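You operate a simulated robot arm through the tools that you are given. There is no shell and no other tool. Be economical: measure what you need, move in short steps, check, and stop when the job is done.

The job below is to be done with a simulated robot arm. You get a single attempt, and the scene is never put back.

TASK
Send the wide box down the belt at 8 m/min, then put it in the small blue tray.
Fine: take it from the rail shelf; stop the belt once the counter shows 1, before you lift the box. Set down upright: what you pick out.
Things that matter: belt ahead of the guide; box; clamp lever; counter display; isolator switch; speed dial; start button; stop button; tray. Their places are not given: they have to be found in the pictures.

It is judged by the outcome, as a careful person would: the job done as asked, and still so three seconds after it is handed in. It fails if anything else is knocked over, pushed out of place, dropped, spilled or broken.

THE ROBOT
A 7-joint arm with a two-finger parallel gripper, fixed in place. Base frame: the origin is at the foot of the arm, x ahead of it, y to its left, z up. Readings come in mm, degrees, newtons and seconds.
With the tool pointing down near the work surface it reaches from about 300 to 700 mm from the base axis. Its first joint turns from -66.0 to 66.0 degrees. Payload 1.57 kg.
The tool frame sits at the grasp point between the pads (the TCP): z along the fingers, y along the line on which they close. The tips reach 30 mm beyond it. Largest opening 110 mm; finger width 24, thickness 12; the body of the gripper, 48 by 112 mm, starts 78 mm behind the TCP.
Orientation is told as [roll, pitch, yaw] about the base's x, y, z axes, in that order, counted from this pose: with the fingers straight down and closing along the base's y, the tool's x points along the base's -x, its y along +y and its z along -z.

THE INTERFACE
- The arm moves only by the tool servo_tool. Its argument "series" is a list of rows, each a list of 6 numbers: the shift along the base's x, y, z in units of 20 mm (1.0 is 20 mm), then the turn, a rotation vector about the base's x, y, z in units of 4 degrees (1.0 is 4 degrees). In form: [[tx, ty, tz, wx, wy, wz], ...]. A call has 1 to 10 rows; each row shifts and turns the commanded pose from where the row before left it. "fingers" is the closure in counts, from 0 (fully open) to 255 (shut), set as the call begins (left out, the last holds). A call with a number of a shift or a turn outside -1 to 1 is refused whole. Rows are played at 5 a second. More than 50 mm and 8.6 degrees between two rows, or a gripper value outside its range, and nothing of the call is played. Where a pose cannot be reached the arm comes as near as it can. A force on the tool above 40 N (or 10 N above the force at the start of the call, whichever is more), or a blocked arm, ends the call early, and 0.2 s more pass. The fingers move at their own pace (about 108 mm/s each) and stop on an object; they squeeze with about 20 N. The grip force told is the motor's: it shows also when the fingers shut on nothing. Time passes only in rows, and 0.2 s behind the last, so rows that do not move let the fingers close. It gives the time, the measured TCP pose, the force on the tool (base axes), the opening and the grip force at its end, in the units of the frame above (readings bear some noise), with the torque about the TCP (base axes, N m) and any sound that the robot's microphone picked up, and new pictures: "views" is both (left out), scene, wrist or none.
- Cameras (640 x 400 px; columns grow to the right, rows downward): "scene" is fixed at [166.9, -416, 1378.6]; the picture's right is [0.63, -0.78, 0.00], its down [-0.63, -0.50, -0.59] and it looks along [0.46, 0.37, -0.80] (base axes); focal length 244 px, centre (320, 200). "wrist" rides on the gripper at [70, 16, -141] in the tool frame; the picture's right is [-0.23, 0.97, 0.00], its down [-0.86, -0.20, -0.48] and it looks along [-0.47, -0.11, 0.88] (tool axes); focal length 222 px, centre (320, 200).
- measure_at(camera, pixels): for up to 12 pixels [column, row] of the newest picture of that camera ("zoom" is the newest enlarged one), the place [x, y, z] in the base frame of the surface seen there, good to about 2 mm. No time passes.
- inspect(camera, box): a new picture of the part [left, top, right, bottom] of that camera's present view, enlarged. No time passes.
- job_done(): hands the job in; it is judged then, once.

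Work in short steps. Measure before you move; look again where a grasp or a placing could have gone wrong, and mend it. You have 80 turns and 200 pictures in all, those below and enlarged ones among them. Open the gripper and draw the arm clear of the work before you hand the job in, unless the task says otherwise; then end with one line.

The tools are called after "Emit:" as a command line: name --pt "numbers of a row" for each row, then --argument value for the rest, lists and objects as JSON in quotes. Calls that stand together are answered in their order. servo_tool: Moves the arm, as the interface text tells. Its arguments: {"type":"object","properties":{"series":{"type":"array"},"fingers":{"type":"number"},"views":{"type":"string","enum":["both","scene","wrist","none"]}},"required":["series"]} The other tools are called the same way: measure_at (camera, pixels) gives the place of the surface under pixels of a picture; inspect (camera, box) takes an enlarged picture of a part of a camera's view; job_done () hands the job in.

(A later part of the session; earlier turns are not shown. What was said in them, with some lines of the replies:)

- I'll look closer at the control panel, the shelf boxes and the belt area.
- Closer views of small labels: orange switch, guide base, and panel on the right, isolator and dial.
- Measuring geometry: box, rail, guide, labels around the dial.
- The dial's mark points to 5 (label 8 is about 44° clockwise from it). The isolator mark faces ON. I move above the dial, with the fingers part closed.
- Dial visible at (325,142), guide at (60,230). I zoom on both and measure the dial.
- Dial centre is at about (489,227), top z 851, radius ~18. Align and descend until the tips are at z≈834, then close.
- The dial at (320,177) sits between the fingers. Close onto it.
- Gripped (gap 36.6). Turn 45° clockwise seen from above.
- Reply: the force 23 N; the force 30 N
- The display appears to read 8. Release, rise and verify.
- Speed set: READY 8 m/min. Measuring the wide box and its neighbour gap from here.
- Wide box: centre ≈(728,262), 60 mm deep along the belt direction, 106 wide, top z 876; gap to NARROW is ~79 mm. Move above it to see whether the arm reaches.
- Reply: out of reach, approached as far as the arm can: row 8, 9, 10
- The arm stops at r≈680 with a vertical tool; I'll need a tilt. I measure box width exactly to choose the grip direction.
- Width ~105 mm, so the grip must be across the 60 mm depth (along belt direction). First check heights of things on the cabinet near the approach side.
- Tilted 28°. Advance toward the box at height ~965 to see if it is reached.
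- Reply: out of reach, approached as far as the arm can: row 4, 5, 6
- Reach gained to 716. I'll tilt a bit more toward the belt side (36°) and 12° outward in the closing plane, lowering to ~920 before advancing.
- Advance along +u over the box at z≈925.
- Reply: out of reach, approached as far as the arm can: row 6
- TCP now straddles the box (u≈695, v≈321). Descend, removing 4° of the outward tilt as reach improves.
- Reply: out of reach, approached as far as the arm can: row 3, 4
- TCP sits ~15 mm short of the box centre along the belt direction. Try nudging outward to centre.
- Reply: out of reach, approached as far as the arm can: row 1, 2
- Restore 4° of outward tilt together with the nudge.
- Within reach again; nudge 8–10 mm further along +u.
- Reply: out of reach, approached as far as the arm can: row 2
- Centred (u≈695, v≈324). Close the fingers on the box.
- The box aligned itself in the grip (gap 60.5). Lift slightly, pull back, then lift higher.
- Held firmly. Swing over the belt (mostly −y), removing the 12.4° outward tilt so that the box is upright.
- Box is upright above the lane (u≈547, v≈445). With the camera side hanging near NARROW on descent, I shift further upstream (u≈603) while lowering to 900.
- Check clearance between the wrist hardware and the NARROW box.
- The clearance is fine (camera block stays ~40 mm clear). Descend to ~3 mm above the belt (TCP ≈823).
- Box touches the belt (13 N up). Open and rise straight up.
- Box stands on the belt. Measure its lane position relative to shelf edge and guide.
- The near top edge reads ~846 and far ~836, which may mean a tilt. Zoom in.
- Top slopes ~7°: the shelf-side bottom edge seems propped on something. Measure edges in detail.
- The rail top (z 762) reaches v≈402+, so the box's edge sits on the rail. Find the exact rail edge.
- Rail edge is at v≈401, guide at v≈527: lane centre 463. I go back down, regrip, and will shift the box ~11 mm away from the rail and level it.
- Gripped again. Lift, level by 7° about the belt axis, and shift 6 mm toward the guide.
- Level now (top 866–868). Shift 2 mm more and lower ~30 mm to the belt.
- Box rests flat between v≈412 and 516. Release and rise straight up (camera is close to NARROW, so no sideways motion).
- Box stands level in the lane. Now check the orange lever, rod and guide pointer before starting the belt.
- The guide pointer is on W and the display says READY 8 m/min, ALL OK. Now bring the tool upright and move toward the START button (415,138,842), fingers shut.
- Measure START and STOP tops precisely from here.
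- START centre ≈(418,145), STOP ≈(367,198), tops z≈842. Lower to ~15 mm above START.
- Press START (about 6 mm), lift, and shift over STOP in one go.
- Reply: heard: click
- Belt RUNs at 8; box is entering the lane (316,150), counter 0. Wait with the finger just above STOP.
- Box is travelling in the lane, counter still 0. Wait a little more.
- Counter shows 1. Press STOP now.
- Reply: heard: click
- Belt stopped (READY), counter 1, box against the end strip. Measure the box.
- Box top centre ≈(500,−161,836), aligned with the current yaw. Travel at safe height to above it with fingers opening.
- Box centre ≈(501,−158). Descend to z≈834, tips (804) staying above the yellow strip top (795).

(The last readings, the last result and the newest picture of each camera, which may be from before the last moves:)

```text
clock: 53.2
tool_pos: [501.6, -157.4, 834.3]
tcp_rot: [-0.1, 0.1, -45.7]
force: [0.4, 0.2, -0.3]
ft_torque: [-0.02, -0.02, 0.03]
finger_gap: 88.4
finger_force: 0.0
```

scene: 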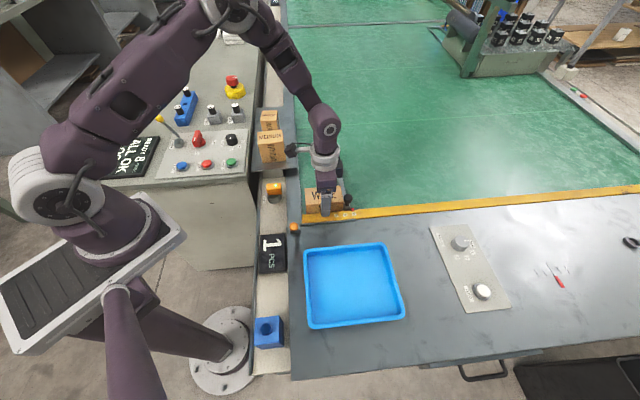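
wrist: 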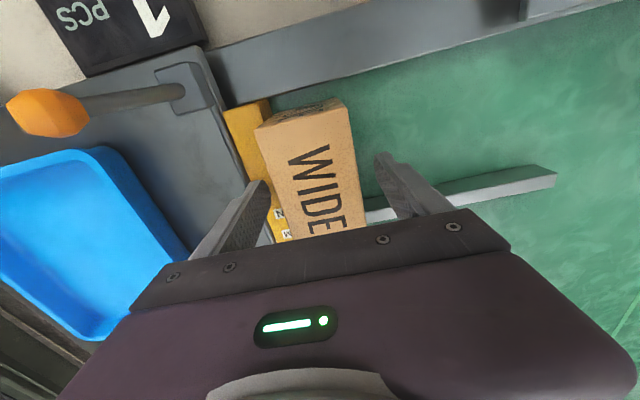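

Well straddled. Close, then lift.

Emit:
servo_tool --pt "0 0 0 0 0 0" --pt "0 0 0 0 0 0" --pt "0 0 0 0 0 0" --fingers 210 --views "none"

Emit:
servo_tool --pt "0.05 0.05 0.5 0 0 0" --pt "0 0 0.8 0 0 0" --pt "0 0 0.9 0 0 0" --pt "0 0 0.9 0 0 0" --pt "0 0 0.9 0 0 0" --pt "0 0 0.9 0 0 0" --pt "0 0 0.9 0 0 0"

```text
clock: 54.0
tool_pos: [500.9, -156.7, 834.6]
tcp_rot: [0.0, 0.2, -45.6]
force: [-0.7, 0.8, 0.3]
ft_torque: [0.02, 0.03, -0.01]
finger_gap: 59.4
finger_force: 19.6
```

```text
clock: 55.6
tool_pos: [502.8, -156.4, 951.5]
tcp_rot: [-0.1, 0.1, -45.6]
force: [-0.5, 1.0, -2.5]
ft_torque: [0.0, 0.04, -0.04]
finger_gap: 59.4
finger_force: 19.8
```

scene: 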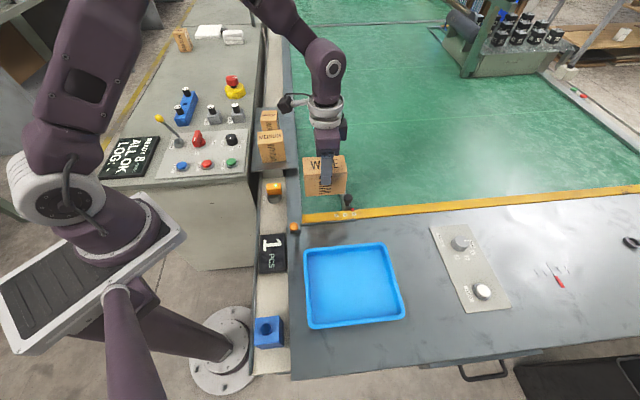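
wrist: 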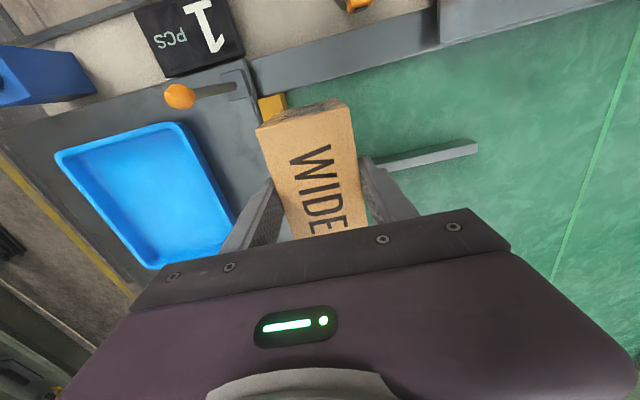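

Held and clear. Move over the tray centre ≈(357,−357).

Emit:
servo_tool --pt "-0.5 -1 0.4 0 0 0" --pt "-0.7 -1 0.3 0 0 0" --pt "-0.76 -1 0 0 0 0" --pt "-0.76 -1 0 0 0 0" --pt "-0.76 -1 0 0 0 0" --pt "-0.76 -1 0 0 0 0" --pt "-0.76 -1 0 0 0 0" --pt "-0.76 -1 0 0 0 0" --pt "-0.76 -1 0 0 0 0" --pt "-0.76 -1 0 0 0 0"

Emit:
measure_at --camera "scene" --pixels '[[305, 250], [382, 243], [404, 314], [309, 328], [312, 260], [310, 312], [395, 305], [380, 260]]'

```text
clock: 57.8
tool_pos: [357.1, -358.2, 965.8]
tcp_rot: [-0.1, 0.1, -45.6]
force: [0.2, 0.3, -1.1]
ft_torque: [-0.02, 0.0, 0.02]
finger_gap: 59.6
finger_force: 20.2
```

scene: 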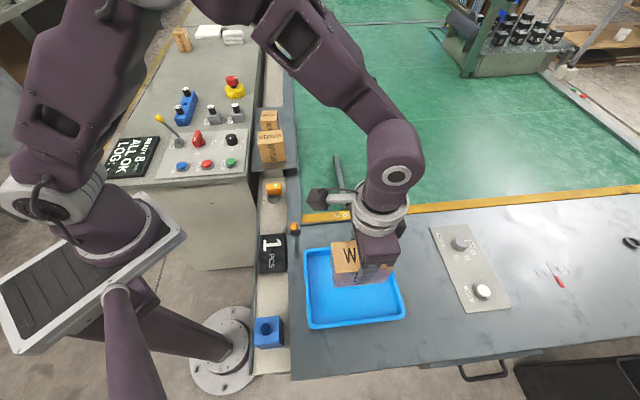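
wrist: 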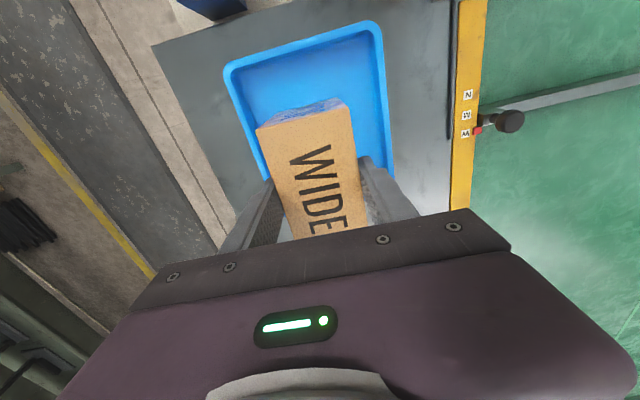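

```text
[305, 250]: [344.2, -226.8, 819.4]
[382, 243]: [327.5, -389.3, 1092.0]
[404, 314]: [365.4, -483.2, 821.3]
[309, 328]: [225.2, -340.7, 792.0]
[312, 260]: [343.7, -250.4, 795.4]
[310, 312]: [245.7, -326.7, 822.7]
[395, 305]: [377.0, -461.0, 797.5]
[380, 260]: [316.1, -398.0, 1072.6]
```

Centred over the tray (centre ≈(355,−355)). Lower: floor z≈796, so TCP ≈ 880 at contact.

Emit:
servo_tool --pt "0 0.1 -0.9 0 0 0" --pt "0 0 -0.9 0 0 0" --pt "0 0 -0.9 0 0 0" --pt "0 0 -0.9 0 0 0" --pt "0 0 -0.4 0 0 0" --pt "0 0 -0.15 0 0 0"

```text
clock: 59.2
tool_pos: [357.9, -355.1, 881.9]
tcp_rot: [0.0, 0.0, -45.6]
force: [0.4, 0.0, -1.9]
ft_torque: [-0.01, -0.01, 0.03]
finger_gap: 59.6
finger_force: 19.6
```

scene: 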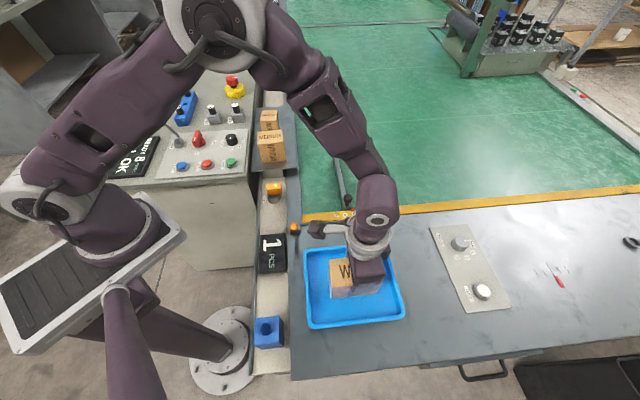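
wrist: 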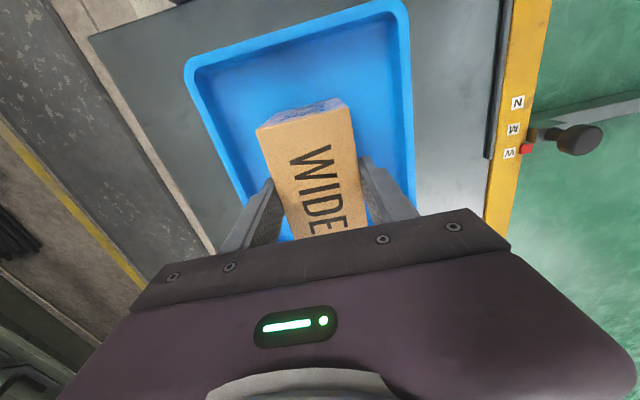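

No contact yet; ease down a few mm until the force shows.

Emit:
servo_tool --pt "0 0 -0.1 0 0 0" --pt "0 0 -0.05 0 0 0" --pt "0 0 0 0 0 0" --views "none"

```text
clock: 60.0
tool_pos: [356.2, -356.0, 879.0]
tcp_rot: [0.1, -0.1, -45.6]
force: [-0.9, 0.7, 19.1]
ft_torque: [0.0, -0.01, 0.08]
finger_gap: 60.1
finger_force: 19.9
```

Contact (19 N). Open and rise.

Emit:
servo_tool --pt "0 0 0.05 0 0 0" --pt "0 0 0 0 0 0" --pt "0 0 0.5 0 0 0" --pt "0 0 0.9 0 0 0" --pt "0 0 0.9 0 0 0" --pt "0 0 0.9 0 0 0" --pt "0 0 0.9 0 0 0" --pt "0 0 0.9 0 0 0" --pt "0 0 0.9 0 0 0" --fingers 50 --views "none"

Emit:
servo_tool --pt "0 0.8 0.8 0 0 0" --pt "0 0.9 0.8 0 0 0" --pt "0 0.9 0.5 0 0 0" --pt "0 0.9 0 0 0 0" --pt "0 0.9 0 0 0 0" --pt "0 0.9 0 0 0 0" --pt "0 0.9 0 0 0 0" --pt "0 0.9 0 0 0 0" --pt "0 0.9 0 0 0 0"

Emit:
inspect --camera "scene" --box '[240, 90, 420, 340]'

```text
clock: 62.0
tool_pos: [357.3, -354.8, 997.8]
tcp_rot: [0.1, 0.1, -45.7]
force: [0.2, 0.3, -0.3]
ft_torque: [-0.01, 0.02, 0.0]
finger_gap: 88.1
finger_force: 0.1
```

```text
clock: 64.0
tool_pos: [356.0, -195.4, 1041.2]
tcp_rot: [0.0, 0.1, -45.6]
force: [0.4, 0.2, 0.7]
ft_torque: [-0.02, 0.01, 0.02]
finger_gap: 88.5
finger_force: 0.0
```

scene: 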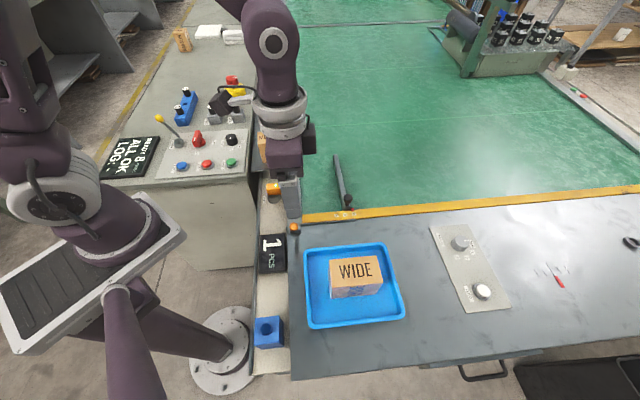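
wrist: 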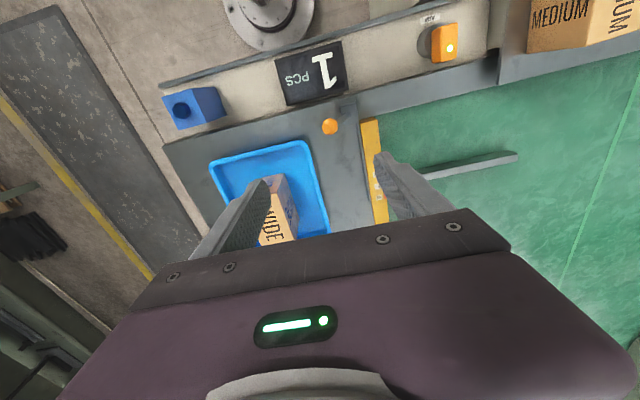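

```text
1.60 times, centred on (330, 215) of scene
```

zoom: 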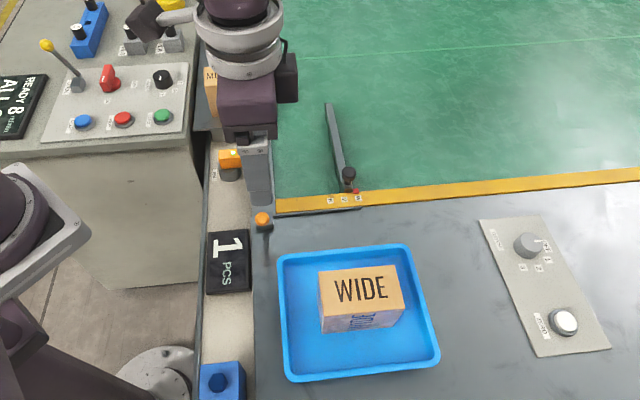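

The box stands upright in the tray, the belt is stopped with the counter at 1, and the arm is clear with the gripper open. Handing in.

Emit:
job_done

```text
The job is handed in.
```

The wide box went down the belt at 8 m/min, the belt was stopped once the counter showed 1, and the box now stands upright in the small blue tray.
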